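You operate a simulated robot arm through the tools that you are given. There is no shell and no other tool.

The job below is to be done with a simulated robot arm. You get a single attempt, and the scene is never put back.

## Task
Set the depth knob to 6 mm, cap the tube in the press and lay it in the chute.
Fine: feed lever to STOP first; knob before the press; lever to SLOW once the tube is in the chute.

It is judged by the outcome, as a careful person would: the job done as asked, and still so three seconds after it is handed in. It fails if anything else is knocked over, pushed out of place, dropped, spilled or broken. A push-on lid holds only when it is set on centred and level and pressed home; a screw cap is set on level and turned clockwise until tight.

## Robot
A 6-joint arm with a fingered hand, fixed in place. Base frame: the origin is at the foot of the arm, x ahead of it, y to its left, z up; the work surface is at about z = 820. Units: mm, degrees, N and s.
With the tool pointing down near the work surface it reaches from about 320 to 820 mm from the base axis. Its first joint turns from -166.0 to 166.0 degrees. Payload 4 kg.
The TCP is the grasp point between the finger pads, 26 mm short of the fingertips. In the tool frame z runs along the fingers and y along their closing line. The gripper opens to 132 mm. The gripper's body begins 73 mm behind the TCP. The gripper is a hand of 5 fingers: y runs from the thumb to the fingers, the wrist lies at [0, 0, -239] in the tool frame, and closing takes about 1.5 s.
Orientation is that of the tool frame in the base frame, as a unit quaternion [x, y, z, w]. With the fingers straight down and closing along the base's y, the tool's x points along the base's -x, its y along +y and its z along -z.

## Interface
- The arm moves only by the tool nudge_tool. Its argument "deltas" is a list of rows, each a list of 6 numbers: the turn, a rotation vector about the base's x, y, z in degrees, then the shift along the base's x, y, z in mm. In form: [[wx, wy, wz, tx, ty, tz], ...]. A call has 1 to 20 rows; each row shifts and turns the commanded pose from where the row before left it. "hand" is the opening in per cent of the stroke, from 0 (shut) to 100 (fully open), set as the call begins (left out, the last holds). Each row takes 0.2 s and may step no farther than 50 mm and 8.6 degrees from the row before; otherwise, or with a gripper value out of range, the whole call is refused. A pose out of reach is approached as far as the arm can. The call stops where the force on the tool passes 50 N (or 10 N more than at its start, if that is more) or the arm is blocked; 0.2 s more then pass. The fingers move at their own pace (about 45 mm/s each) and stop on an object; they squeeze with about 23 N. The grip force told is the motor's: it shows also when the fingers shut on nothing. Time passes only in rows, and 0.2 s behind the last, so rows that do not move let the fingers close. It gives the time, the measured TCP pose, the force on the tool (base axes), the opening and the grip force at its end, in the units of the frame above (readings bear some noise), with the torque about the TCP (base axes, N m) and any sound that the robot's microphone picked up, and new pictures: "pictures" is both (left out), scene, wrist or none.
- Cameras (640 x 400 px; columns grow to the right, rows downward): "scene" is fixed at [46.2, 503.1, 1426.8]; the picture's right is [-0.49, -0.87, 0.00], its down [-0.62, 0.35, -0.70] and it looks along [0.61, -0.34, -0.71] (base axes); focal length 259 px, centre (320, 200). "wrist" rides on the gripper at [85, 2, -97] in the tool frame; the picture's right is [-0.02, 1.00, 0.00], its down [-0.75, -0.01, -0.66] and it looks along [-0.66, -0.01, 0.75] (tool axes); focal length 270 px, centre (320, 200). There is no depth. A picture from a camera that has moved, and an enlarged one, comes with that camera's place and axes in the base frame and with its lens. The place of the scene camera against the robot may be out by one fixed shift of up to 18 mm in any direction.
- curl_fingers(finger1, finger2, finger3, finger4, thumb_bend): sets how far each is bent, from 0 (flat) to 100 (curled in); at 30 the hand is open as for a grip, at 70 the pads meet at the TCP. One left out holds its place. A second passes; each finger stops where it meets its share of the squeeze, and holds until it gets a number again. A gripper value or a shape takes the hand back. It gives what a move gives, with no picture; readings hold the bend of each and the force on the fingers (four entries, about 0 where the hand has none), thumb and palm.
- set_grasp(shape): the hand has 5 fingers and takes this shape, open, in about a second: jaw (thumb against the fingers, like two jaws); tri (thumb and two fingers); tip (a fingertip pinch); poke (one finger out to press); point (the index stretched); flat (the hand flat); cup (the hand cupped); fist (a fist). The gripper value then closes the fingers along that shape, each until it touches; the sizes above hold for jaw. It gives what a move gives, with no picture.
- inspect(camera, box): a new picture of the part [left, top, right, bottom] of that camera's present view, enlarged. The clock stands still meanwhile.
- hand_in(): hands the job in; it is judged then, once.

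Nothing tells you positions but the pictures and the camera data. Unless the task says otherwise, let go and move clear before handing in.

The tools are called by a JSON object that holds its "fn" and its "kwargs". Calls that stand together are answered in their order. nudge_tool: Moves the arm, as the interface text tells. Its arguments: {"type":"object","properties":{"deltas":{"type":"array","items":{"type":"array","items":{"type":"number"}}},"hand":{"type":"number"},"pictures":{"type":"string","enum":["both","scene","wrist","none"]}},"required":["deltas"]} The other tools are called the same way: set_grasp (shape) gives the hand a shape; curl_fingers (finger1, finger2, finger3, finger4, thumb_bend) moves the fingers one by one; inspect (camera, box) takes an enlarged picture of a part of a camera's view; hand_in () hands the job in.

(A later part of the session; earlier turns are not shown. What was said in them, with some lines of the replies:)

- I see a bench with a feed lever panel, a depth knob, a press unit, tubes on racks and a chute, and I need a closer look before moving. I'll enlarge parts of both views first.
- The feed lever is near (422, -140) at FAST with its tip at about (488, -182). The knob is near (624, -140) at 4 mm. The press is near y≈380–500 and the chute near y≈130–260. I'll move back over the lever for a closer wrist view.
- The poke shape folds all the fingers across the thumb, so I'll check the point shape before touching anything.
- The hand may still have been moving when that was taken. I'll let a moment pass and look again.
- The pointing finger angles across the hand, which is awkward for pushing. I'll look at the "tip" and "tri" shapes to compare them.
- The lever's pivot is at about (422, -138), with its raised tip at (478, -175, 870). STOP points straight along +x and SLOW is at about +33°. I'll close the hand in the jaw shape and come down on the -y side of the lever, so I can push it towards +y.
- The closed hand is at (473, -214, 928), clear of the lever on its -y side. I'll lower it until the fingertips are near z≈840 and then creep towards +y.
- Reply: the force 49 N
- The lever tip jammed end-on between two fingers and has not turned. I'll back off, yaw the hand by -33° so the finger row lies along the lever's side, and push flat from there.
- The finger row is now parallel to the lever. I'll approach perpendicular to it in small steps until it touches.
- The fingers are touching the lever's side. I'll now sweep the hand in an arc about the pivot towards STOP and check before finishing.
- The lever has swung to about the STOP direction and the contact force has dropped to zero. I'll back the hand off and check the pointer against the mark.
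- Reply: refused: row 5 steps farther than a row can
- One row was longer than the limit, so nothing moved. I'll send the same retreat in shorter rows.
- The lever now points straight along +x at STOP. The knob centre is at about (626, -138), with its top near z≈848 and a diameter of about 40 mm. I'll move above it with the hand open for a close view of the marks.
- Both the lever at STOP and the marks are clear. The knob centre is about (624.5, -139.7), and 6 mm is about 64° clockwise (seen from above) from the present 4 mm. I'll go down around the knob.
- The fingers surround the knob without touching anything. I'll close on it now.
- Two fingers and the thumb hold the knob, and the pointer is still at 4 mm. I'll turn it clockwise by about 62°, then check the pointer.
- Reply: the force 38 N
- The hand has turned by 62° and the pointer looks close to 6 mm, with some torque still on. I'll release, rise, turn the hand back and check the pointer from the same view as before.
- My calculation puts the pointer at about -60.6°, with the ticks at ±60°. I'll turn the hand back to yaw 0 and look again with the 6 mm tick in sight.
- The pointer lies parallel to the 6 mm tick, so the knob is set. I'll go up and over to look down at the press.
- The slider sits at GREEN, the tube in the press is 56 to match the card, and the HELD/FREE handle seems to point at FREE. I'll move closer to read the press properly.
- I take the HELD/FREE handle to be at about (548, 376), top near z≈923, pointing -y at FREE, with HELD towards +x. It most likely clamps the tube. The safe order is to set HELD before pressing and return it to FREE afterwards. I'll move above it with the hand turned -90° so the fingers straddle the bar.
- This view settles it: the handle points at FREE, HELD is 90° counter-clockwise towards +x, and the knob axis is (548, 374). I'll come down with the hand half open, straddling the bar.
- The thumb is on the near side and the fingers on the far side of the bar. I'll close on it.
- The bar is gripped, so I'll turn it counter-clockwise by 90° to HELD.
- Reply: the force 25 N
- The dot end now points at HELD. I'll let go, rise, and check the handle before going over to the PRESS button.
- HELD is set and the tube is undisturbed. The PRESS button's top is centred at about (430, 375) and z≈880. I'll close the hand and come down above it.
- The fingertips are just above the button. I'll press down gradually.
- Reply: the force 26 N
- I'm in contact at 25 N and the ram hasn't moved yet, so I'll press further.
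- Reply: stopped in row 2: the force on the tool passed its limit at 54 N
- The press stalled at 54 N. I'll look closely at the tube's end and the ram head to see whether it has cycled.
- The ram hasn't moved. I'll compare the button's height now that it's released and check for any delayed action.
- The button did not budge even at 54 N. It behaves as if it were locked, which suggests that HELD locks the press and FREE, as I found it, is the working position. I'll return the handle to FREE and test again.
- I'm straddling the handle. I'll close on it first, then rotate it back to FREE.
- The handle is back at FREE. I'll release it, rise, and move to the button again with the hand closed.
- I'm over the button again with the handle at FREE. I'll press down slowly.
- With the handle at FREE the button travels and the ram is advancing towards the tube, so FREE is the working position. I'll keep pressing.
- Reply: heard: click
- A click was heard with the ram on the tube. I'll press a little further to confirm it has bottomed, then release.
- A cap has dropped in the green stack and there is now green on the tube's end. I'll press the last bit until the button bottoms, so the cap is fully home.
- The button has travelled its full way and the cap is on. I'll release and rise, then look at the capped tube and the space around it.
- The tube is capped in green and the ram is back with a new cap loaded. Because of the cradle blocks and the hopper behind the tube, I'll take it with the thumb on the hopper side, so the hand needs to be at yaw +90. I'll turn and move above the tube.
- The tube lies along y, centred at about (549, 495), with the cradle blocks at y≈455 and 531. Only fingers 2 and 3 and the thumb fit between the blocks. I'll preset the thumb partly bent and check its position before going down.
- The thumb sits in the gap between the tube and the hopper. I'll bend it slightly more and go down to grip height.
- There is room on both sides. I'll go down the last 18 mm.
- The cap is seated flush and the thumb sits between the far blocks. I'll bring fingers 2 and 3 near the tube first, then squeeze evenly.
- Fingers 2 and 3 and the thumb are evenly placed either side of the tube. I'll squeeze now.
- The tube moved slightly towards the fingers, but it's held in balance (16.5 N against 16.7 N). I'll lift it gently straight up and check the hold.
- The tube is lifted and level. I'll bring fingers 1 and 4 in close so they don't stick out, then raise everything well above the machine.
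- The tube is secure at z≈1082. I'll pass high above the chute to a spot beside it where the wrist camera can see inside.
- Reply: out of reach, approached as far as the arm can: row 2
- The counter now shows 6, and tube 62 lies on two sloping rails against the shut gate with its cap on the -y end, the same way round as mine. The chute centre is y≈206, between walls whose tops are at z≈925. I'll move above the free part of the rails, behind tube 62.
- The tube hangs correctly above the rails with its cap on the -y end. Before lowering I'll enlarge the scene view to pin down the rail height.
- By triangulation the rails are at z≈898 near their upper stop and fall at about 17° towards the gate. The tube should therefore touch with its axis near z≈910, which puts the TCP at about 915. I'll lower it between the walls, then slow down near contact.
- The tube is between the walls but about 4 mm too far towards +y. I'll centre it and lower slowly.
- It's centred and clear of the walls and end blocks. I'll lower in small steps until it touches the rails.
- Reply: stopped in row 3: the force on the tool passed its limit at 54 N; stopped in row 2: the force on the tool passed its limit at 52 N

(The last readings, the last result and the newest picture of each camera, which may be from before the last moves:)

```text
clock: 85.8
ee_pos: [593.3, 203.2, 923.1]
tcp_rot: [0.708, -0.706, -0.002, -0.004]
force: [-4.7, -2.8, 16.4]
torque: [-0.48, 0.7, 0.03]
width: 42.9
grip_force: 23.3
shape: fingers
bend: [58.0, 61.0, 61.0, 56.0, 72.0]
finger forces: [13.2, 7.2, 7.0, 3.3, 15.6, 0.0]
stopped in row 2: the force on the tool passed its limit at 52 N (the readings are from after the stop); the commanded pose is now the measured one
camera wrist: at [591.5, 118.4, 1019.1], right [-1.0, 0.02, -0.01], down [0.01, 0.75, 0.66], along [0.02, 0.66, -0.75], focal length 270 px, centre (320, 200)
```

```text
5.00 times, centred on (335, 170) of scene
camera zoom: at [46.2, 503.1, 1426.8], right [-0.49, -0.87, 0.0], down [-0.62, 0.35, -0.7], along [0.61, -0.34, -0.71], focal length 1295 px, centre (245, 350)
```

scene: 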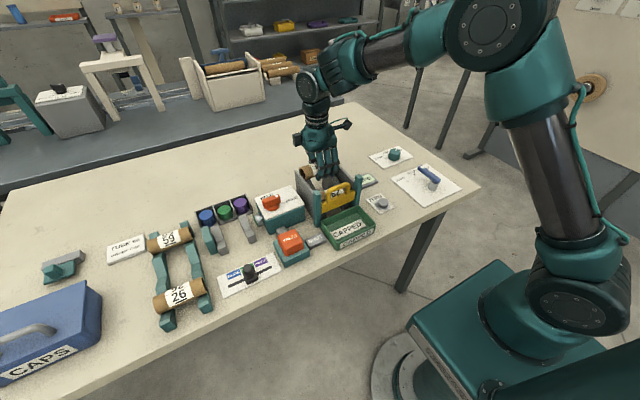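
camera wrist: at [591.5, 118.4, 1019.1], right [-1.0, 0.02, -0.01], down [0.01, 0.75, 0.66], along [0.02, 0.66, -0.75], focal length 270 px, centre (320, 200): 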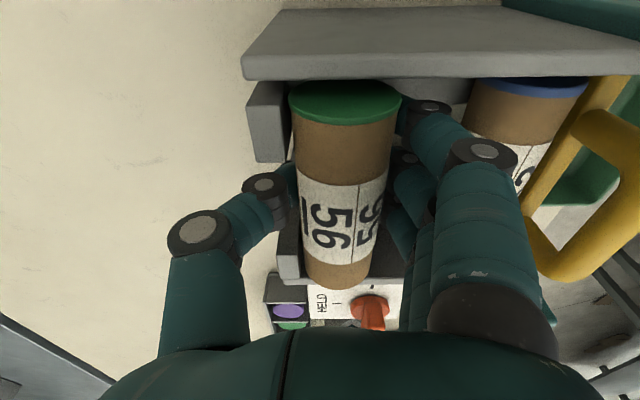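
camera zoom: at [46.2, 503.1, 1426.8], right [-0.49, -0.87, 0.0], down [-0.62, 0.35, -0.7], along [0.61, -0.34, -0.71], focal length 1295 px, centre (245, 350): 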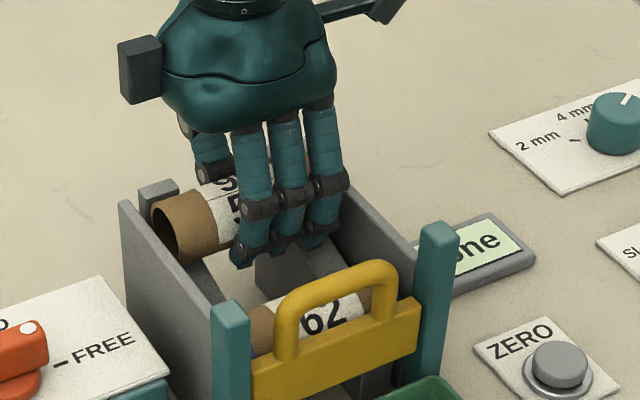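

Fingertips 1 and 4 have met the rails before the tube has (about 7 mm to go). I'll rise a little and tilt the hand about y so the finger side lifts, then lower again.

{"fn": "nudge_tool", "kwargs": {"deltas": [[0, 0, 0, 0, 0, 5], [0, 0, 0, 0, 0, 5], [0, 5, 0, 0, 0, 0], [0, 5, 0, 0, 0, 0], [0, 5, 0, 0, 0, 0], [0, 5, 0, 0, 0, 0]], "pictures": "both"}}

{"fn": "inspect", "kwargs": {"camera": "scene", "box": [300, 130, 370, 210]}}

```text
clock: 87.2
ee_pos: [592.5, 202.3, 932.4]
tcp_rot: [0.698, -0.695, -0.123, 0.119]
force: [0.2, 0.0, 0.3]
torque: [0.0, 0.0, -0.01]
width: 40.7
grip_force: 14.4
shape: fingers
bend: [56.0, 61.0, 61.0, 56.0, 72.0]
finger forces: [0.2, 6.6, 6.5, 0.2, 15.0, 0.0]
camera wrist: at [624.3, 118.9, 1022.9], right [-0.94, 0.02, 0.34], down [0.24, 0.75, 0.62], along [-0.24, 0.66, -0.71], focal length 270 px, centre (320, 200)
```

scene: 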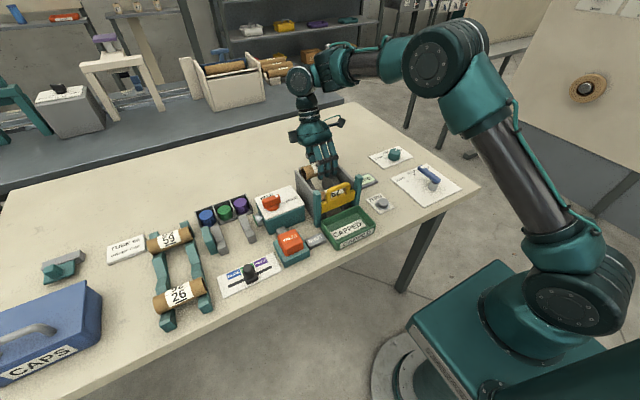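
wrist: 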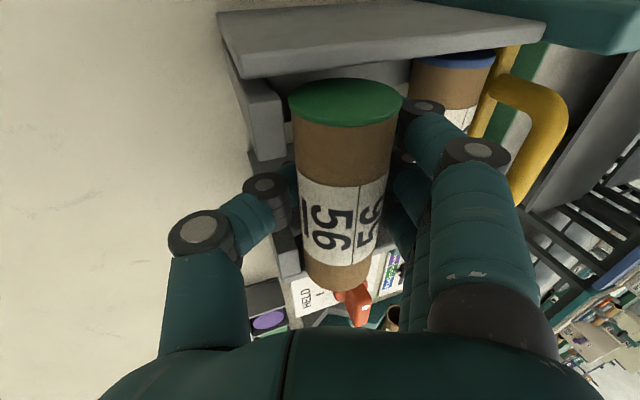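

```text
5.00 times, centred on (335, 170) of scene
camera zoom: at [46.2, 503.1, 1426.8], right [-0.49, -0.87, 0.0], down [-0.62, 0.35, -0.7], along [0.61, -0.34, -0.71], focal length 1295 px, centre (245, 350)
```

zoom: 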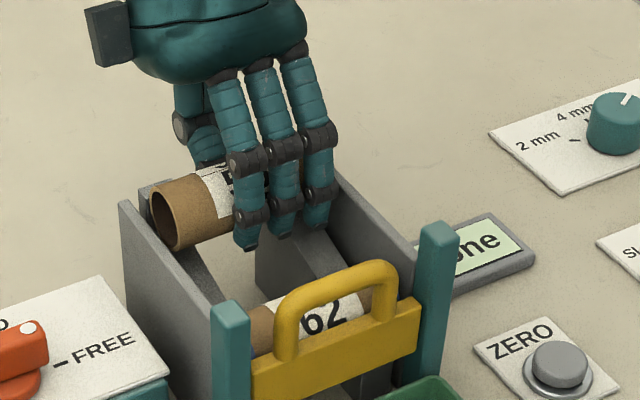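

The finger side is now lifted. I'll lower again in small steps.

{"fn": "nudge_tool", "kwargs": {"deltas": [[0, 0, 0, 0, 0, -5], [0, 0, 0, 0, 0, -4], [0, 0, 0, 0, 0, -2], [0, 0, 0, 0, 0, -2]], "pictures": "none"}}

{"fn": "nudge_tool", "kwargs": {"deltas": [[0, 0, 0, 0, 0, -1.5], [0, 0, 0, 0, 0, -1.5]], "pictures": "wrist"}}

{"fn": "inspect", "kwargs": {"camera": "scene", "box": [300, 130, 370, 210]}}

```text
clock: 88.2
ee_pos: [593.8, 202.1, 917.6]
tcp_rot: [0.697, -0.696, -0.124, 0.119]
force: [-0.2, 0.0, -0.3]
torque: [-0.01, 0.03, 0.02]
width: 40.5
grip_force: 13.9
shape: fingers
bend: [56.0, 61.0, 61.0, 56.0, 72.0]
finger forces: [0.4, 6.5, 6.6, 0.3, 14.9, 0.0]
```

```text
clock: 88.8
ee_pos: [592.4, 203.5, 916.3]
tcp_rot: [0.697, -0.696, -0.124, 0.12]
force: [-4.7, -1.3, -1.0]
torque: [0.04, -0.07, 0.0]
width: 34.8
grip_force: 10.9
shape: fingers
bend: [57.0, 66.0, 66.0, 57.0, 76.0]
finger forces: [0.1, 6.5, 6.8, 0.0, 8.8, 0.0]
camera wrist: at [624.5, 118.9, 1006.1], right [-0.94, 0.02, 0.34], down [0.24, 0.75, 0.62], along [-0.24, 0.66, -0.71], focal length 270 px, centre (320, 200)
```

wrist: 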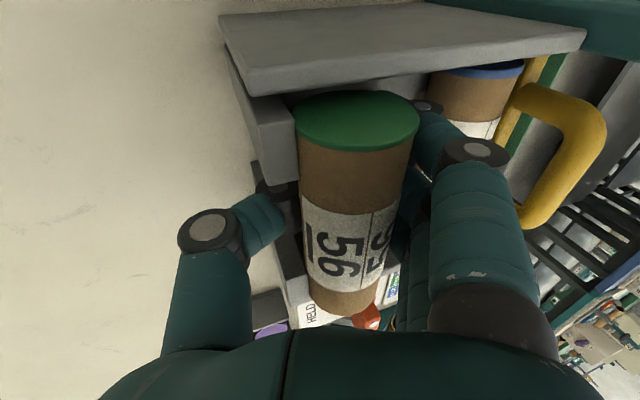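

```text
5.00 times, centred on (335, 170) of scene
camera zoom: at [46.2, 503.1, 1426.8], right [-0.49, -0.87, 0.0], down [-0.62, 0.35, -0.7], along [0.61, -0.34, -0.71], focal length 1295 px, centre (245, 350)
```

zoom: 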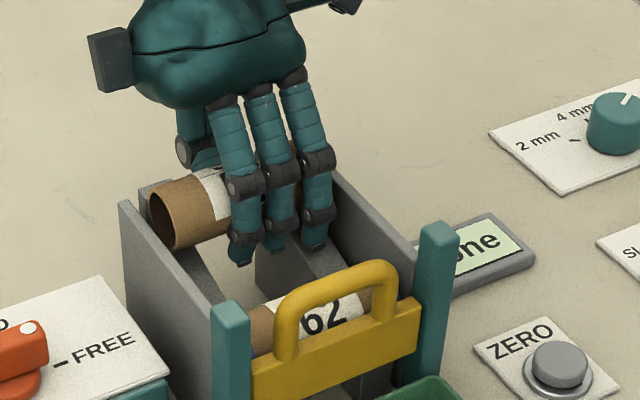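

On touching the rails the tube slid up inside the grip, and it now seems to be cradled by the fingers and thumb from slightly below. I'll look closely before going on.

{"fn": "inspect", "kwargs": {"camera": "wrist", "box": [220, 40, 480, 340]}}

{"fn": "inspect", "kwargs": {"camera": "scene", "box": [308, 150, 358, 200]}}

```text
1.33 times, centred on (350, 190) of wrist
camera zoom: at [624.5, 118.9, 1006.1], right [-0.94, 0.02, 0.34], down [0.24, 0.75, 0.62], along [-0.24, 0.66, -0.71], focal length 360 px, centre (280, 213)
```

zoom: 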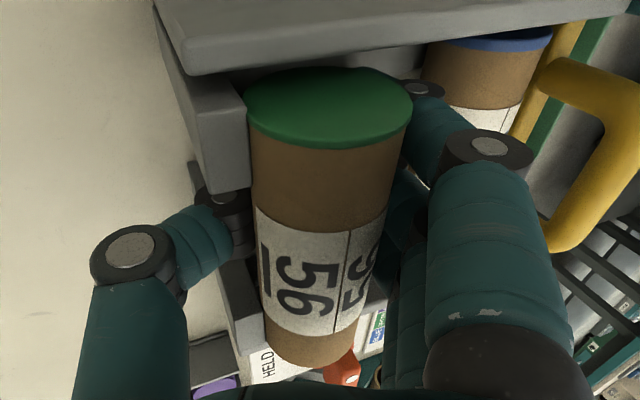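

```text
8.00 times, centred on (333, 175) of scene
camera zoom: at [46.2, 503.1, 1426.8], right [-0.49, -0.87, 0.0], down [-0.62, 0.35, -0.7], along [0.61, -0.34, -0.71], focal length 2072 px, centre (216, 400)
```

zoom: 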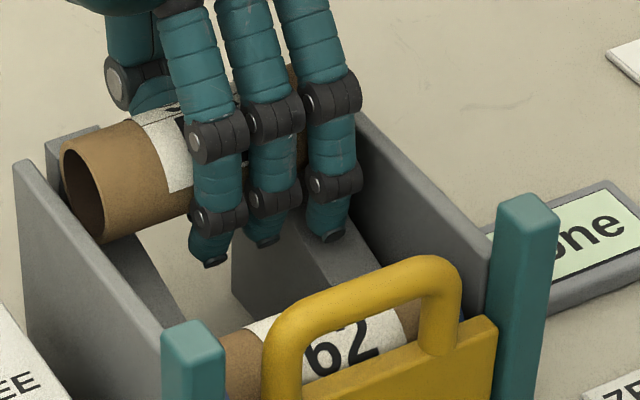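

The tube's axis is about 12 mm above its resting height on the rails, held in the V between the fingers and thumb. I'll ease the fingers and thumb apart in small steps so it sinks gently onto the rails.

{"fn": "curl_fingers", "kwargs": {"finger2": 64, "finger3": 64, "thumb_bend": 73}}

{"fn": "inspect", "kwargs": {"camera": "wrist", "box": [220, 40, 480, 340]}}

{"fn": "inspect", "kwargs": {"camera": "scene", "box": [308, 150, 358, 200]}}

```text
clock: 89.8
ee_pos: [593.4, 202.5, 915.9]
tcp_rot: [0.698, -0.696, -0.124, 0.119]
force: [-6.4, 0.6, 0.1]
torque: [0.0, -0.11, 0.0]
width: 35.6
grip_force: 4.3
shape: fingers
bend: [57.0, 62.0, 62.0, 57.0, 73.0]
finger forces: [0.0, 3.8, 3.8, 0.1, 1.1, 0.1]
```

```text
1.33 times, centred on (350, 190) of wrist
camera zoom: at [624.6, 118.8, 1006.2], right [-0.94, 0.02, 0.34], down [0.24, 0.75, 0.62], along [-0.24, 0.66, -0.71], focal length 360 px, centre (280, 213)
```

zoom: 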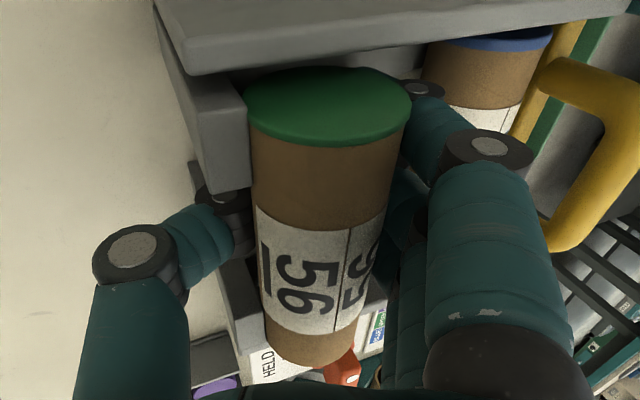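

```text
8.00 times, centred on (333, 175) of scene
camera zoom: at [46.2, 503.1, 1426.8], right [-0.49, -0.87, 0.0], down [-0.62, 0.35, -0.7], along [0.61, -0.34, -0.71], focal length 2072 px, centre (216, 400)
```

zoom: 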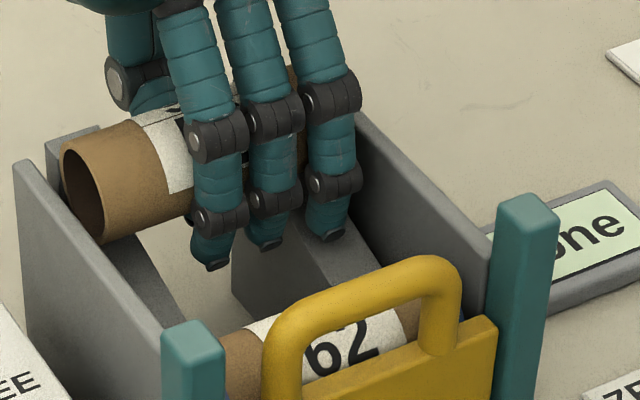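

The thumb now carries almost no load, and the tube is leaning between the fingers and the upper end blocks. I'll open the thumb away first, then ease fingers 2 and 3.

{"fn": "curl_fingers", "kwargs": {"thumb_bend": 62}}

{"fn": "curl_fingers", "kwargs": {"finger2": 60, "finger3": 60, "thumb_bend": 50}}

{"fn": "inspect", "kwargs": {"camera": "wrist", "box": [220, 40, 480, 340]}}

{"fn": "inspect", "kwargs": {"camera": "scene", "box": [308, 150, 358, 200]}}

```text
clock: 90.8
ee_pos: [593.2, 203.7, 915.6]
tcp_rot: [0.698, -0.695, -0.124, 0.12]
force: [-8.5, 0.4, 0.0]
torque: [0.01, -0.16, -0.02]
width: 46.8
grip_force: 4.1
shape: fingers
bend: [57.0, 62.0, 62.0, 57.0, 62.0]
finger forces: [0.1, 3.8, 3.9, 0.0, 0.1, 0.1]
```

```text
clock: 91.8
ee_pos: [594.5, 202.7, 916.5]
tcp_rot: [0.698, -0.695, -0.123, 0.119]
force: [-1.1, -0.8, 0.9]
torque: [0.0, -0.03, 0.03]
width: 64.0
grip_force: 1.1
shape: fingers
bend: [57.0, 60.0, 59.0, 57.0, 50.0]
finger forces: [0.0, 0.7, 0.7, 0.0, 0.0, 0.0]
```

```text
1.33 times, centred on (350, 190) of wrist
camera zoom: at [624.7, 118.8, 1006.2], right [-0.94, 0.02, 0.34], down [0.24, 0.75, 0.62], along [-0.24, 0.66, -0.71], focal length 360 px, centre (280, 213)
```

zoom: 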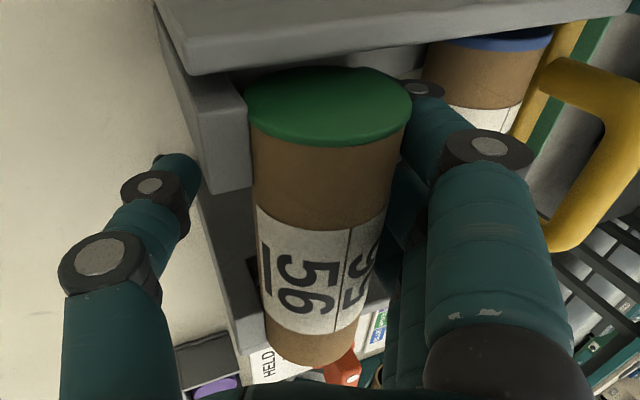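

```text
8.00 times, centred on (333, 175) of scene
camera zoom: at [46.2, 503.1, 1426.8], right [-0.49, -0.87, 0.0], down [-0.62, 0.35, -0.7], along [0.61, -0.34, -0.71], focal length 2072 px, centre (216, 400)
```

zoom: 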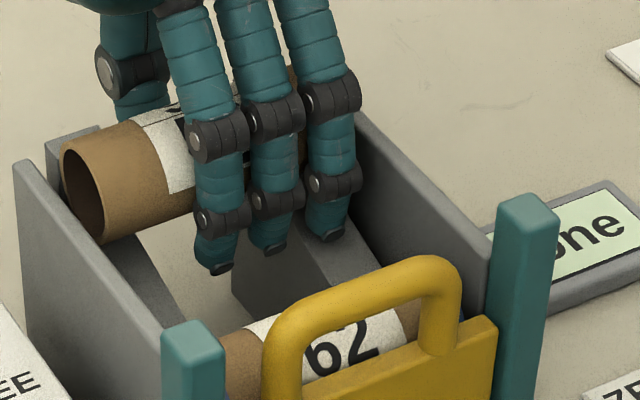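

The tube is resting on the rails with only 1.4 N leaning on the fingers. I'll walk it down the slope by moving slowly towards the gate, so it doesn't roll far when I let go.

{"fn": "nudge_tool", "kwargs": {"deltas": [[0, 0, 0, -3, 0, 0], [0, 0, 0, -3, 0, 0], [0, 0, 0, -3, 0, 0], [0, 0, 0, -3, 0, 0], [0, 0, 0, 0, 0, 0]], "pictures": "wrist"}}

{"fn": "inspect", "kwargs": {"camera": "scene", "box": [308, 150, 358, 200]}}

```text
clock: 93.0
ee_pos: [581.2, 203.5, 915.5]
tcp_rot: [0.697, -0.696, -0.125, 0.119]
force: [0.3, -0.2, -0.8]
torque: [0.0, -0.03, 0.0]
width: 64.1
grip_force: 0.0
shape: fingers
bend: [57.0, 60.0, 60.0, 57.0, 50.0]
finger forces: [0.0, 0.1, 0.0, 0.0, 0.1, 0.0]
camera wrist: at [612.4, 118.5, 1006.7], right [-0.94, 0.02, 0.34], down [0.24, 0.75, 0.62], along [-0.24, 0.66, -0.71], focal length 270 px, centre (320, 200)
```

wrist: 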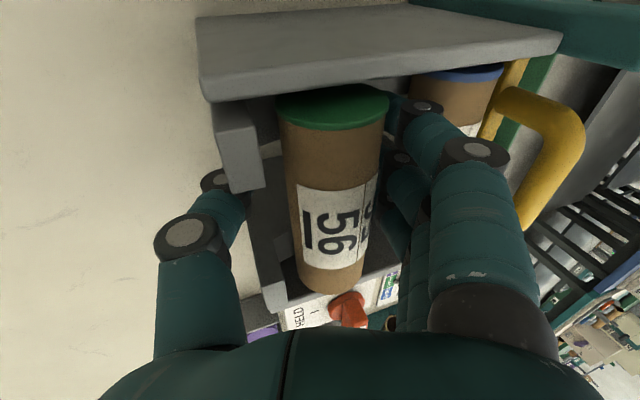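

```text
8.00 times, centred on (333, 175) of scene
camera zoom: at [46.2, 503.1, 1426.8], right [-0.49, -0.87, 0.0], down [-0.62, 0.35, -0.7], along [0.61, -0.34, -0.71], focal length 2072 px, centre (216, 400)
```

zoom: 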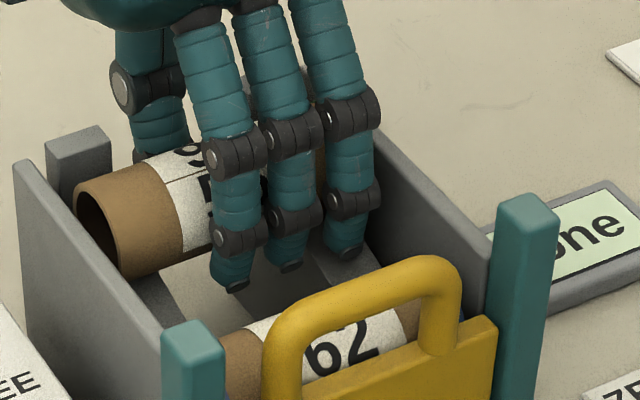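

The tube has settled lower onto the rails, and the end blocks are now visible behind it. I'll check again that it's steady.

{"fn": "nudge_tool", "kwargs": {"deltas": [[0, 0, 0, -2, 0, 0], [0, 0, 0, 0, 0, 0]], "pictures": "wrist"}}

{"fn": "inspect", "kwargs": {"camera": "wrist", "box": [200, 40, 440, 320]}}

{"fn": "inspect", "kwargs": {"camera": "scene", "box": [308, 150, 358, 200]}}

```text
clock: 93.6
ee_pos: [581.1, 204.4, 916.2]
tcp_rot: [0.698, -0.696, -0.123, 0.118]
force: [0.6, 0.2, 0.7]
torque: [0.0, -0.01, 0.0]
width: 64.3
grip_force: 0.1
shape: fingers
bend: [57.0, 60.0, 60.0, 57.0, 50.0]
finger forces: [0.1, 0.0, 0.0, 0.0, 0.0, 0.1]
camera wrist: at [610.9, 118.8, 1006.7], right [-0.94, 0.02, 0.34], down [0.24, 0.75, 0.62], along [-0.24, 0.66, -0.71], focal length 270 px, centre (320, 200)
```

wrist: 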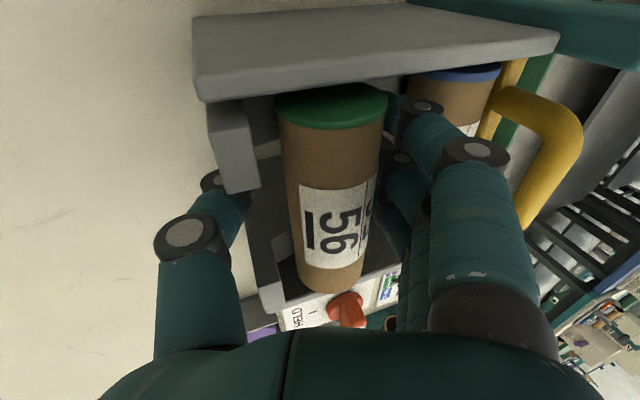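

```text
1.43 times, centred on (320, 180) of wrist
camera zoom: at [610.9, 118.8, 1006.7], right [-0.94, 0.02, 0.34], down [0.24, 0.75, 0.62], along [-0.24, 0.66, -0.71], focal length 386 px, centre (320, 229)
```

zoom: 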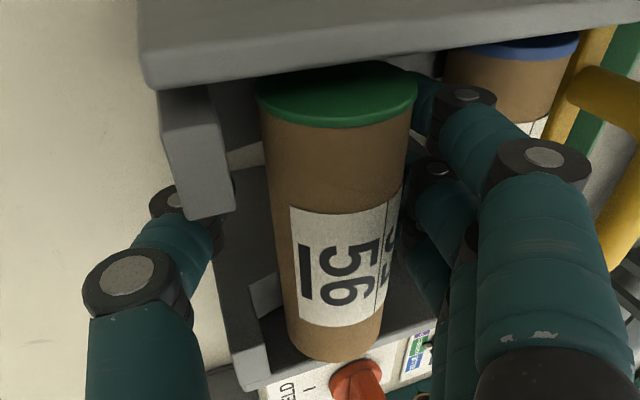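

```text
8.00 times, centred on (333, 175) of scene
camera zoom: at [46.2, 503.1, 1426.8], right [-0.49, -0.87, 0.0], down [-0.62, 0.35, -0.7], along [0.61, -0.34, -0.71], focal length 2072 px, centre (216, 400)
```

zoom: 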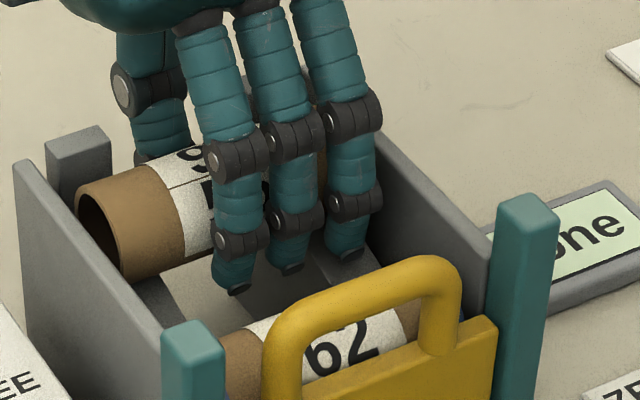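

The tube now lies stably on the rails at about x≈575. I'll bring it a few millimetres closer to tube 62 and then lift the fingers out from between them.

{"fn": "nudge_tool", "kwargs": {"deltas": [[0, 0, 0, -3, 0, 0], [0, 0, 0, -3, 0, 0], [0, 0, 0, -2, 0, 0], [0, 0, 0, 0, 0, 0]], "pictures": "none"}}

{"fn": "inspect", "kwargs": {"camera": "wrist", "box": [200, 40, 440, 320]}}

{"fn": "inspect", "kwargs": {"camera": "scene", "box": [308, 150, 358, 200]}}

```text
clock: 94.6
ee_pos: [570.2, 203.7, 915.7]
tcp_rot: [0.698, -0.696, -0.123, 0.119]
force: [-0.2, 0.4, 0.8]
torque: [0.02, 0.03, 0.0]
width: 63.9
grip_force: 0.1
shape: fingers
bend: [57.0, 60.0, 60.0, 57.0, 50.0]
finger forces: [0.0, 0.0, 0.0, 0.0, 0.0, 0.0]
```

```text
1.43 times, centred on (320, 180) of wrist
camera zoom: at [602.7, 119.1, 1006.6], right [-0.94, 0.02, 0.34], down [0.24, 0.75, 0.62], along [-0.24, 0.66, -0.71], focal length 386 px, centre (320, 229)
```

zoom: 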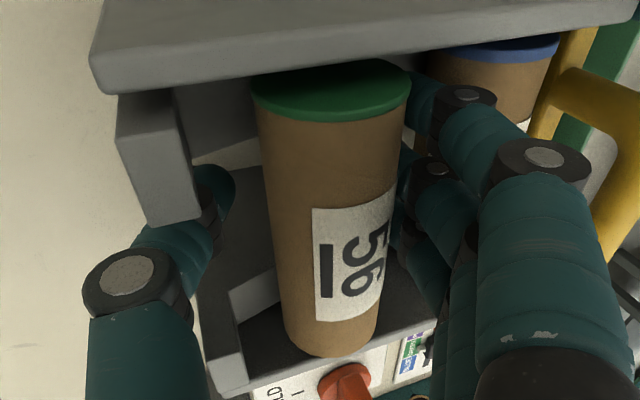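

```text
8.00 times, centred on (333, 175) of scene
camera zoom: at [46.2, 503.1, 1426.8], right [-0.49, -0.87, 0.0], down [-0.62, 0.35, -0.7], along [0.61, -0.34, -0.71], focal length 2072 px, centre (216, 400)
```

zoom: 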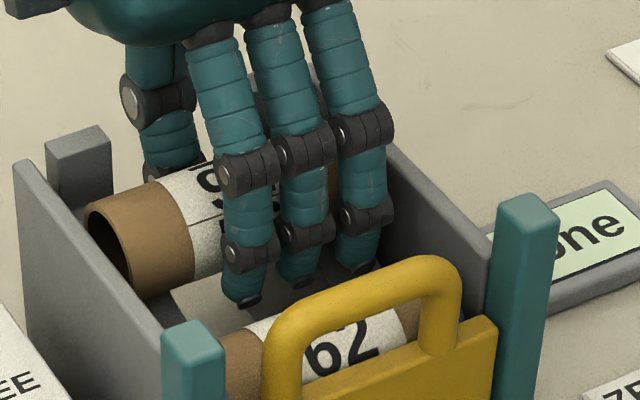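

The tube rolls along under control. I'll lift the fingers straight up, slowly at first.

{"fn": "nudge_tool", "kwargs": {"deltas": [[0, 0, 0, 0, 0, 4], [0, 0, 0, 0, 0, 5], [0, 0, 0, 0, 0, 6], [0, 0, 0, 0, 0, 8], [0, 0, 0, 0, 0, 10]], "pictures": "none"}}

{"fn": "inspect", "kwargs": {"camera": "scene", "box": [308, 140, 368, 200]}}

{"fn": "inspect", "kwargs": {"camera": "wrist", "box": [200, 0, 520, 300]}}

```text
clock: 95.8
ee_pos: [571.1, 202.3, 948.8]
tcp_rot: [0.697, -0.696, -0.124, 0.118]
force: [-0.7, -0.7, 0.3]
torque: [-0.01, 0.0, 0.0]
width: 64.3
grip_force: 0.0
shape: fingers
bend: [57.0, 60.0, 60.0, 57.0, 50.0]
finger forces: [0.0, 0.0, 0.1, 0.1, 0.0, 0.0]
```

```text
6.67 times, centred on (338, 170) of scene
camera zoom: at [46.2, 503.1, 1426.8], right [-0.49, -0.87, 0.0], down [-0.62, 0.35, -0.7], along [0.61, -0.34, -0.71], focal length 1727 px, centre (200, 400)
```

zoom: 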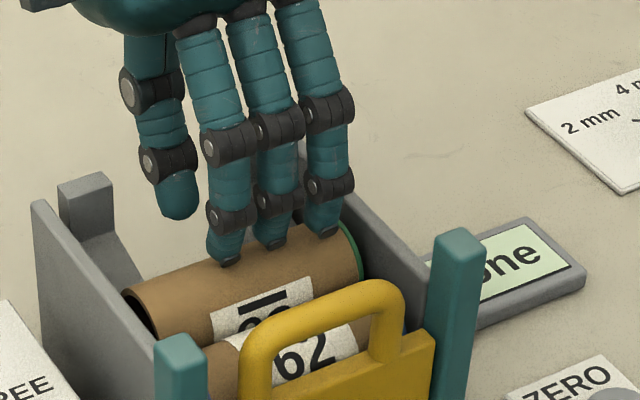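

```text
1.33 times, centred on (360, 150) of wrist
camera zoom: at [602.8, 118.2, 1039.6], right [-0.94, 0.02, 0.34], down [0.24, 0.75, 0.62], along [-0.24, 0.66, -0.71], focal length 360 px, centre (267, 267)
```

zoom: 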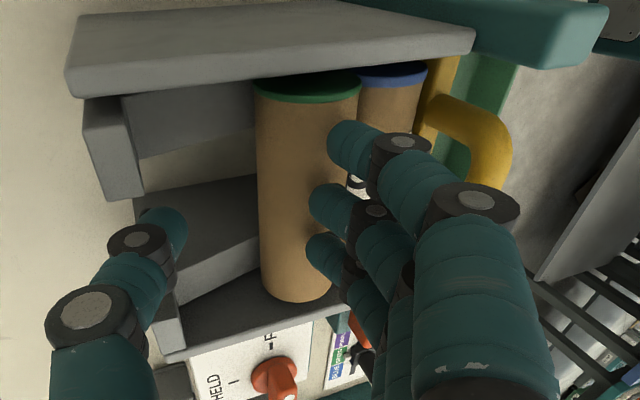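

Tube 56 lies in the chute against tube 62 with its green cap on. I'll rise, straighten the hand and check the chute before doing the lever.

{"fn": "nudge_tool", "kwargs": {"deltas": [[0, 0, 0, 0, 0, 20], [0, 0, 0, 0, 0, 30], [0, -5, 0, 0, 0, 30], [0, -5, 0, 0, 0, 30], [0, -5, 0, 0, 0, 10], [0, -5, 0, 0, 0, 0]], "pictures": "wrist"}}

{"fn": "inspect", "kwargs": {"camera": "scene", "box": [300, 145, 390, 215]}}

{"fn": "set_grasp", "kwargs": {"shape": "jaw"}}

```text
clock: 97.2
ee_pos: [570.8, 199.6, 1047.4]
tcp_rot: [0.708, -0.706, -0.001, -0.005]
force: [0.3, 0.4, -1.2]
torque: [-0.01, 0.0, 0.0]
width: 64.3
grip_force: 0.1
shape: fingers
bend: [57.0, 60.0, 60.0, 57.0, 50.0]
finger forces: [0.1, 0.1, 0.1, 0.0, 0.0, 0.0]
out of reach, approached as far as the arm can: row 2
camera wrist: at [568.1, 115.4, 1144.3], right [-1.0, 0.02, -0.01], down [0.01, 0.75, 0.66], along [0.02, 0.66, -0.75], focal length 270 px, centre (320, 200)
```

wrist: 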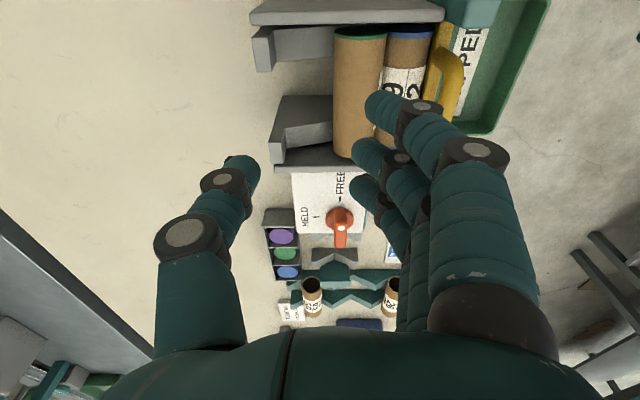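

```text
5.71 times, centred on (345, 180) of scene
camera zoom: at [46.2, 503.1, 1426.8], right [-0.49, -0.87, 0.0], down [-0.62, 0.35, -0.7], along [0.61, -0.34, -0.71], focal length 1480 px, centre (177, 314)
```

zoom: 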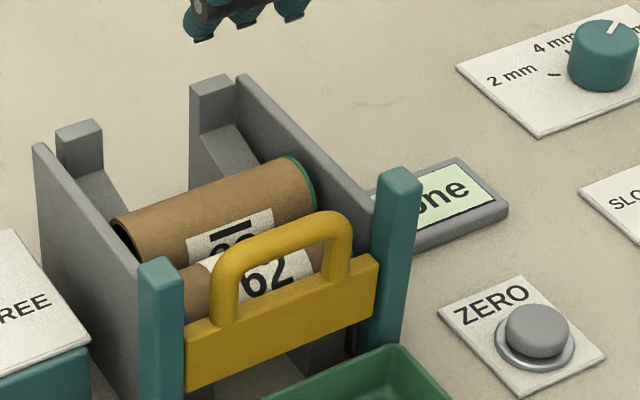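

```text
clock: 98.1
ee_pos: [570.2, 200.3, 1047.8]
tcp_rot: [0.708, -0.706, -0.001, -0.004]
force: [-0.6, 0.2, 0.7]
torque: [0.0, 0.03, -0.01]
width: 131.7
grip_force: 0.0
shape: jaw
bend: [30.0, 30.0, 30.0, 30.0, 30.0]
finger forces: [0.0, 0.0, 0.0, 0.0, 0.1, 0.0]
```

The tube is safely in the chute. Next I'll go over to the lever with the hand closed and at yaw 0, on the lever's -y side.

{"fn": "nudge_tool", "kwargs": {"deltas": [[0, 0, -8.2, -8.2, -37, 0], [0, 0, -8.2, -8.2, -37, 0], [0, 0, -8.2, -8.2, -37, 0], [0, 0, -8.2, -8.2, -37, 0], [0, 0, -8.2, -8.2, -37, 0], [0, 0, -8.2, -8.2, -37, 0], [0, 0, -8.2, -8.2, -37, 0], [0, 0, -8.2, -8.2, -37, 0], [0, 0, -8.2, -8.2, -37, 0], [0, 0, -8.2, -8.2, -37, 0], [0, 0, -8.2, -8.2, -37, 0]], "hand": 0, "pictures": "wrist"}}

{"fn": "inspect", "kwargs": {"camera": "scene", "box": [380, 130, 500, 220]}}

```text
clock: 100.5
ee_pos: [481.8, -207.3, 1050.9]
tcp_rot: [0.001, 1.0, -0.002, 0.003]
force: [0.3, 0.7, -0.6]
torque: [0.0, -0.02, 0.0]
width: 0.0
grip_force: 23.3
shape: jaw
bend: [66.0, 60.0, 60.0, 66.0, 66.0]
finger forces: [0.1, 0.0, 0.0, 0.1, 0.1, 0.0]
camera wrist: at [395.9, -203.8, 1146.8], right [0.02, 1.0, 0.0], down [0.75, -0.01, 0.66], along [0.66, -0.02, -0.75], focal length 270 px, centre (320, 200)
```

wrist: 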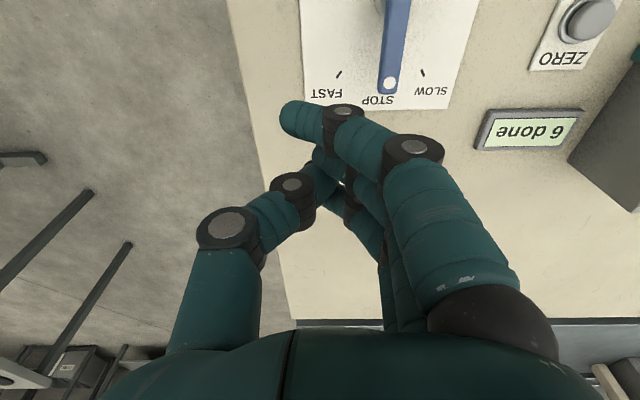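

```text
4.44 times, centred on (440, 175) of scene
camera zoom: at [46.2, 503.1, 1426.8], right [-0.49, -0.87, 0.0], down [-0.62, 0.35, -0.7], along [0.61, -0.34, -0.71], focal length 1151 px, centre (-213, 311)
```

zoom: 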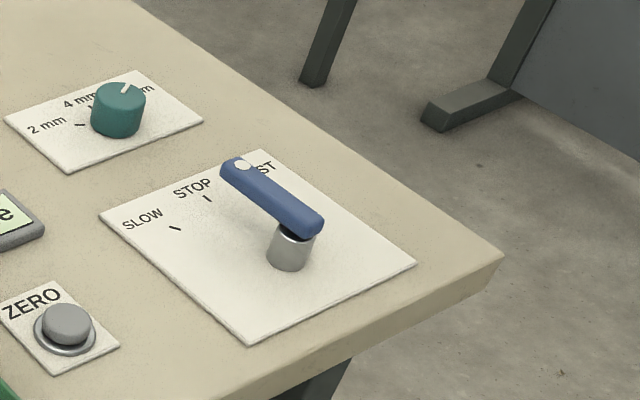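

The lever is exactly on STOP and the counter reads "6 done". I'll lower the closed hand beside the lever and approach until it touches.

{"fn": "nudge_tool", "kwargs": {"deltas": [[0, 0, 0, 5, -3, -45], [0, 0, 0, 0, 0, -45], [0, 0, 0, 0, 0, -45], [0, 0, 0, 0, 0, -30], [0, 0, 0, 0, 0, -18], [0, 0, 0, 0, 6, 0], [0, 0, 0, 0, 6, 0], [0, 0, 0, 0, 4, 0], [0, 0, 0, 0, 4, 0], [0, 0, 0, 0, 3, 0]], "pictures": "wrist"}}

{"fn": "inspect", "kwargs": {"camera": "scene", "box": [380, 130, 500, 220]}}

```text
clock: 102.7
ee_pos: [484.9, -187.8, 864.9]
tcp_rot: [0.0, 1.0, -0.003, 0.003]
force: [-0.1, 0.0, 0.7]
torque: [0.0, -0.02, 0.04]
width: 0.2
grip_force: 22.8
shape: jaw
bend: [66.0, 60.0, 60.0, 66.0, 66.0]
finger forces: [0.1, 0.0, 0.0, 0.0, 0.0, 0.0]
camera wrist: at [399.3, -184.4, 960.7], right [0.02, 1.0, 0.0], down [0.75, -0.01, 0.66], along [0.66, -0.02, -0.75], focal length 270 px, centre (320, 200)
```

wrist: 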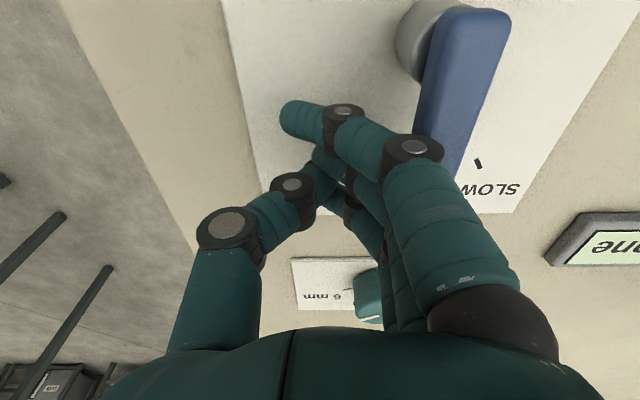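

```text
4.44 times, centred on (440, 175) of scene
camera zoom: at [46.2, 503.1, 1426.8], right [-0.49, -0.87, 0.0], down [-0.62, 0.35, -0.7], along [0.61, -0.34, -0.71], focal length 1151 px, centre (-213, 311)
```

zoom: 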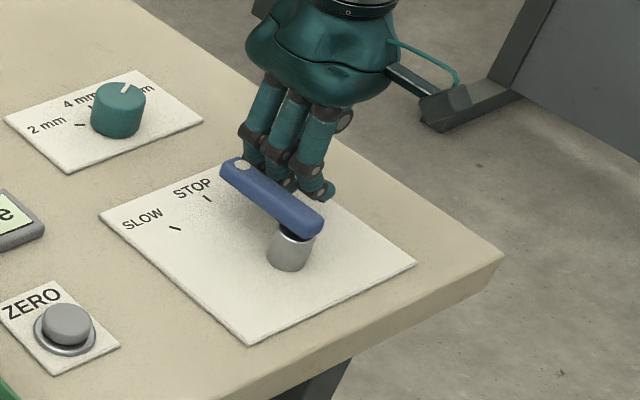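

I'm just short of contact. I'll move in to touch and then sweep in an arc about the pivot towards SLOW, pausing part-way.

{"fn": "nudge_tool", "kwargs": {"deltas": [[0, 0, 0, 1, 4, 0], [0, 0, 0, 0, 3, 0], [0, 0, 3, 2.1, 3.5, 0], [0, 0, 3, 1.9, 3.6, 0], [0, 0, 3, 1.7, 3.7, 0], [0, 0, 3, 1.5, 3.7, 0], [0, 0, 3, 1.35, 3.8, 0], [0, 0, 3, 1.15, 3.9, 0], [0, 0, 3, 0.95, 3.9, 0]], "pictures": "wrist"}}

{"fn": "inspect", "kwargs": {"camera": "scene", "box": [380, 130, 500, 220]}}

```text
clock: 104.7
ee_pos: [496.2, -153.5, 864.3]
tcp_rot: [-0.183, 0.983, -0.002, 0.003]
force: [0.6, 0.1, 0.5]
torque: [-0.03, -0.04, 0.01]
width: 0.4
grip_force: 23.1
shape: jaw
bend: [66.0, 60.0, 60.0, 66.0, 66.0]
finger forces: [0.1, 0.0, 0.0, 0.0, 0.0, 0.0]
camera wrist: at [416.0, -180.9, 960.9], right [-0.34, 0.94, 0.0], down [0.7, 0.26, 0.66], along [0.62, 0.22, -0.75], focal length 270 px, centre (320, 200)
```

wrist: 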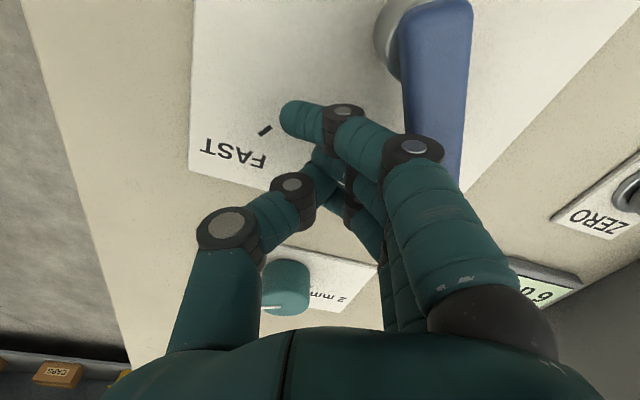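

```text
4.44 times, centred on (440, 175) of scene
camera zoom: at [46.2, 503.1, 1426.8], right [-0.49, -0.87, 0.0], down [-0.62, 0.35, -0.7], along [0.61, -0.34, -0.71], focal length 1151 px, centre (-213, 311)
```

zoom: 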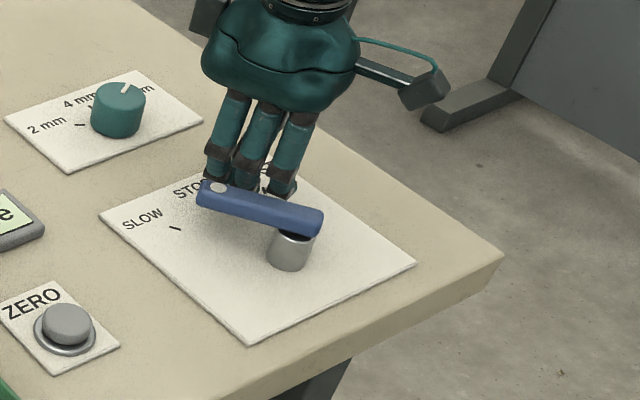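

The lever now seems to be close to SLOW, about 31–34° from STOP. I'll back the hand away and check it against the mark.

{"fn": "nudge_tool", "kwargs": {"deltas": [[0, 0, 0, 5, -12, 0], [0, 0, 0, 5, -15, 0], [0, 0, 0, 0, -10, 30], [0, 0, -5, -10, 0, 40], [0, 0, -8, -20, 5, 40], [0, 0, -8, -20, 20, 30]], "pictures": "wrist"}}

{"fn": "inspect", "kwargs": {"camera": "scene", "box": [380, 140, 480, 220]}}

{"fn": "inspect", "kwargs": {"camera": "wrist", "box": [280, 0, 520, 180]}}

```text
clock: 106.1
ee_pos: [457.9, -166.7, 1004.3]
tcp_rot: [0.001, 1.0, -0.001, 0.002]
force: [1.0, 1.4, -0.2]
torque: [-0.03, -0.01, -0.01]
width: 0.0
grip_force: 23.3
shape: jaw
bend: [66.0, 60.0, 60.0, 66.0, 66.0]
finger forces: [0.0, 0.1, 0.0, 0.0, 0.1, 0.1]
camera wrist: at [372.2, -163.6, 1101.0], right [0.02, 1.0, 0.0], down [0.75, -0.01, 0.66], along [0.66, -0.02, -0.75], focal length 270 px, centre (320, 200)
```

wrist: 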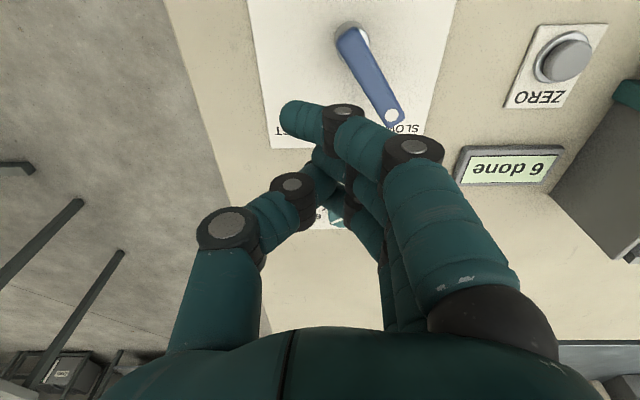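

```text
5.00 times, centred on (430, 180) of scene
camera zoom: at [46.2, 503.1, 1426.8], right [-0.49, -0.87, 0.0], down [-0.62, 0.35, -0.7], along [0.61, -0.34, -0.71], focal length 1295 px, centre (-230, 300)
```

zoom: 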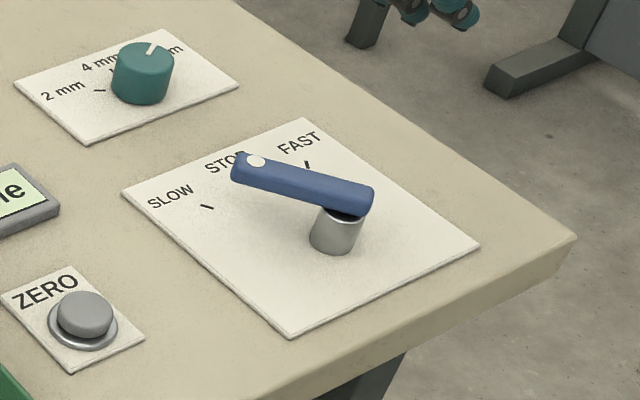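

```text
2.22 times, centred on (400, 90) of wrist
camera zoom: at [372.2, -163.6, 1101.0], right [0.02, 1.0, 0.0], down [0.75, -0.01, 0.66], along [0.66, -0.02, -0.75], focal length 601 px, centre (142, 444)
```

zoom: 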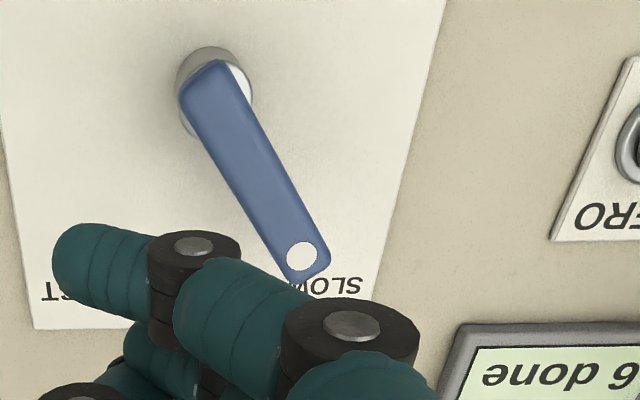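

The lever is at about 33°, on SLOW, and the knob still points to 6 mm. I'll move the hand clear and take a final look at everything.

{"fn": "nudge_tool", "kwargs": {"deltas": [[0, 0, 0, 15, 10, 40], [0, 0, 0, 15, 10, 40], [0, 0, 0, 15, 10, 40], [0, 0, 0, 15, 10, 0], [0, 0, 0, 0, 0, 0], [0, 0, 0, 0, 0, 0]], "hand": 100, "pictures": "both"}}

{"fn": "inspect", "kwargs": {"camera": "scene", "box": [300, 140, 400, 220]}}

{"fn": "inspect", "kwargs": {"camera": "scene", "box": [190, 180, 330, 290]}}

{"fn": "inspect", "kwargs": {"camera": "scene", "box": [360, 130, 480, 220]}}

```text
clock: 107.5
ee_pos: [515.1, -124.1, 1126.3]
tcp_rot: [0.0, 1.0, -0.002, 0.003]
force: [0.1, 0.1, 0.2]
torque: [-0.03, 0.03, -0.07]
width: 131.8
grip_force: 0.1
shape: jaw
bend: [30.0, 30.0, 30.0, 30.0, 30.0]
finger forces: [0.1, 0.1, 0.0, 0.0, 0.1, 0.1]
camera wrist: at [430.4, -121.8, 1222.4], right [0.02, 1.0, 0.0], down [0.75, -0.01, 0.66], along [0.66, -0.02, -0.75], focal length 270 px, centre (320, 200)
```

scene: 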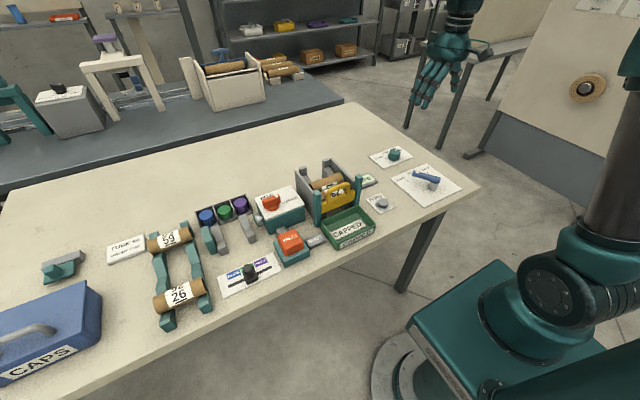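
wrist: 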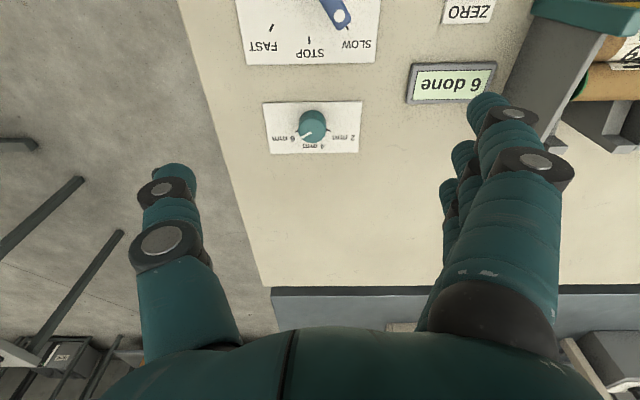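

```text
5.00 times, centred on (350, 180) of scene
camera zoom: at [46.2, 503.1, 1426.8], right [-0.49, -0.87, 0.0], down [-0.62, 0.35, -0.7], along [0.61, -0.34, -0.71], focal length 1295 px, centre (170, 300)
```

zoom: 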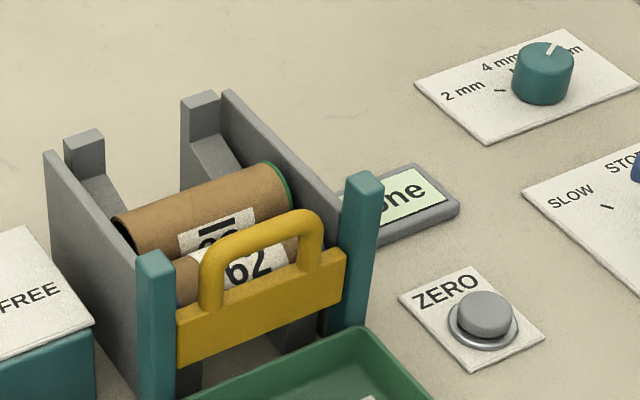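

```text
3.64 times, centred on (260, 235) of scene
camera zoom: at [46.2, 503.1, 1426.8], right [-0.49, -0.87, 0.0], down [-0.62, 0.35, -0.7], along [0.61, -0.34, -0.71], focal length 942 px, centre (538, 73)
```

zoom: 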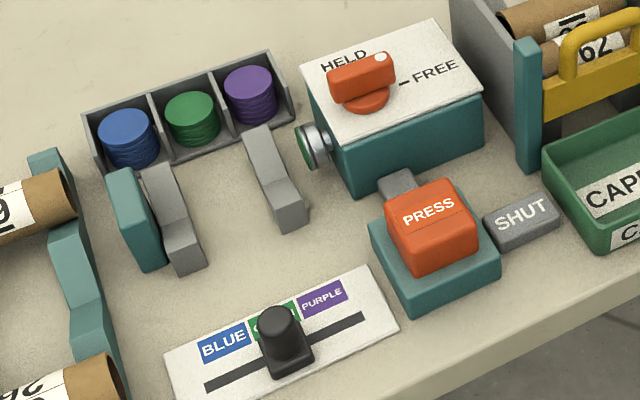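

```text
4.44 times, centred on (420, 175) of scene
camera zoom: at [46.2, 503.1, 1426.8], right [-0.49, -0.87, 0.0], down [-0.62, 0.35, -0.7], along [0.61, -0.34, -0.71], focal length 1151 px, centre (-124, 311)
```

zoom: 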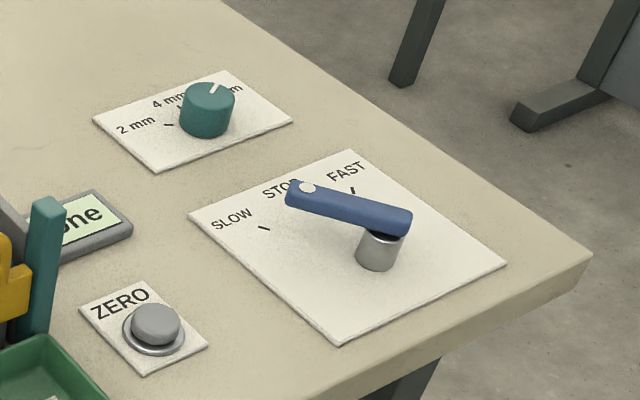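

Everything checks out:
- The depth knob is at 6 mm.
- Tube 56 has its green cap pressed on and lies in the chute behind the shut gate.
- The lever is at SLOW.
- The press handle is back at FREE, as I found it.
- The counter reads "6 done", nothing else has been disturbed, and the hand is open and clear.

I'm handing the job in.

{"fn": "hand_in", "kwargs": {}}

```text
The job is handed in.
```

The job is done and handed in. Tube 56 has its green cap pressed on at 6 mm and is in the chute against tube 62.

- **Feed lever:** it went to STOP before anything else, and to SLOW once the tube was in the chute. My last camera measurement put it on the SLOW mark.
- **Depth knob:** it was set to 6 mm before the press.
- **Press:** I turned the HELD/FREE handle to HELD for the first attempt, but the button would not move, even at about 54 N. I put the handle back to FREE, as I had found it. The button then worked with a click, and the counter went from "5 done" to "6 done".
- **Laying the tube:** it slid in the grip when it touched the chute rails. I eased it down and walked it along the slope until it rested against tube 62, and the cap stayed on.

In the last pictures nothing else had been knocked or moved. The hand was open and clear when I handed in.
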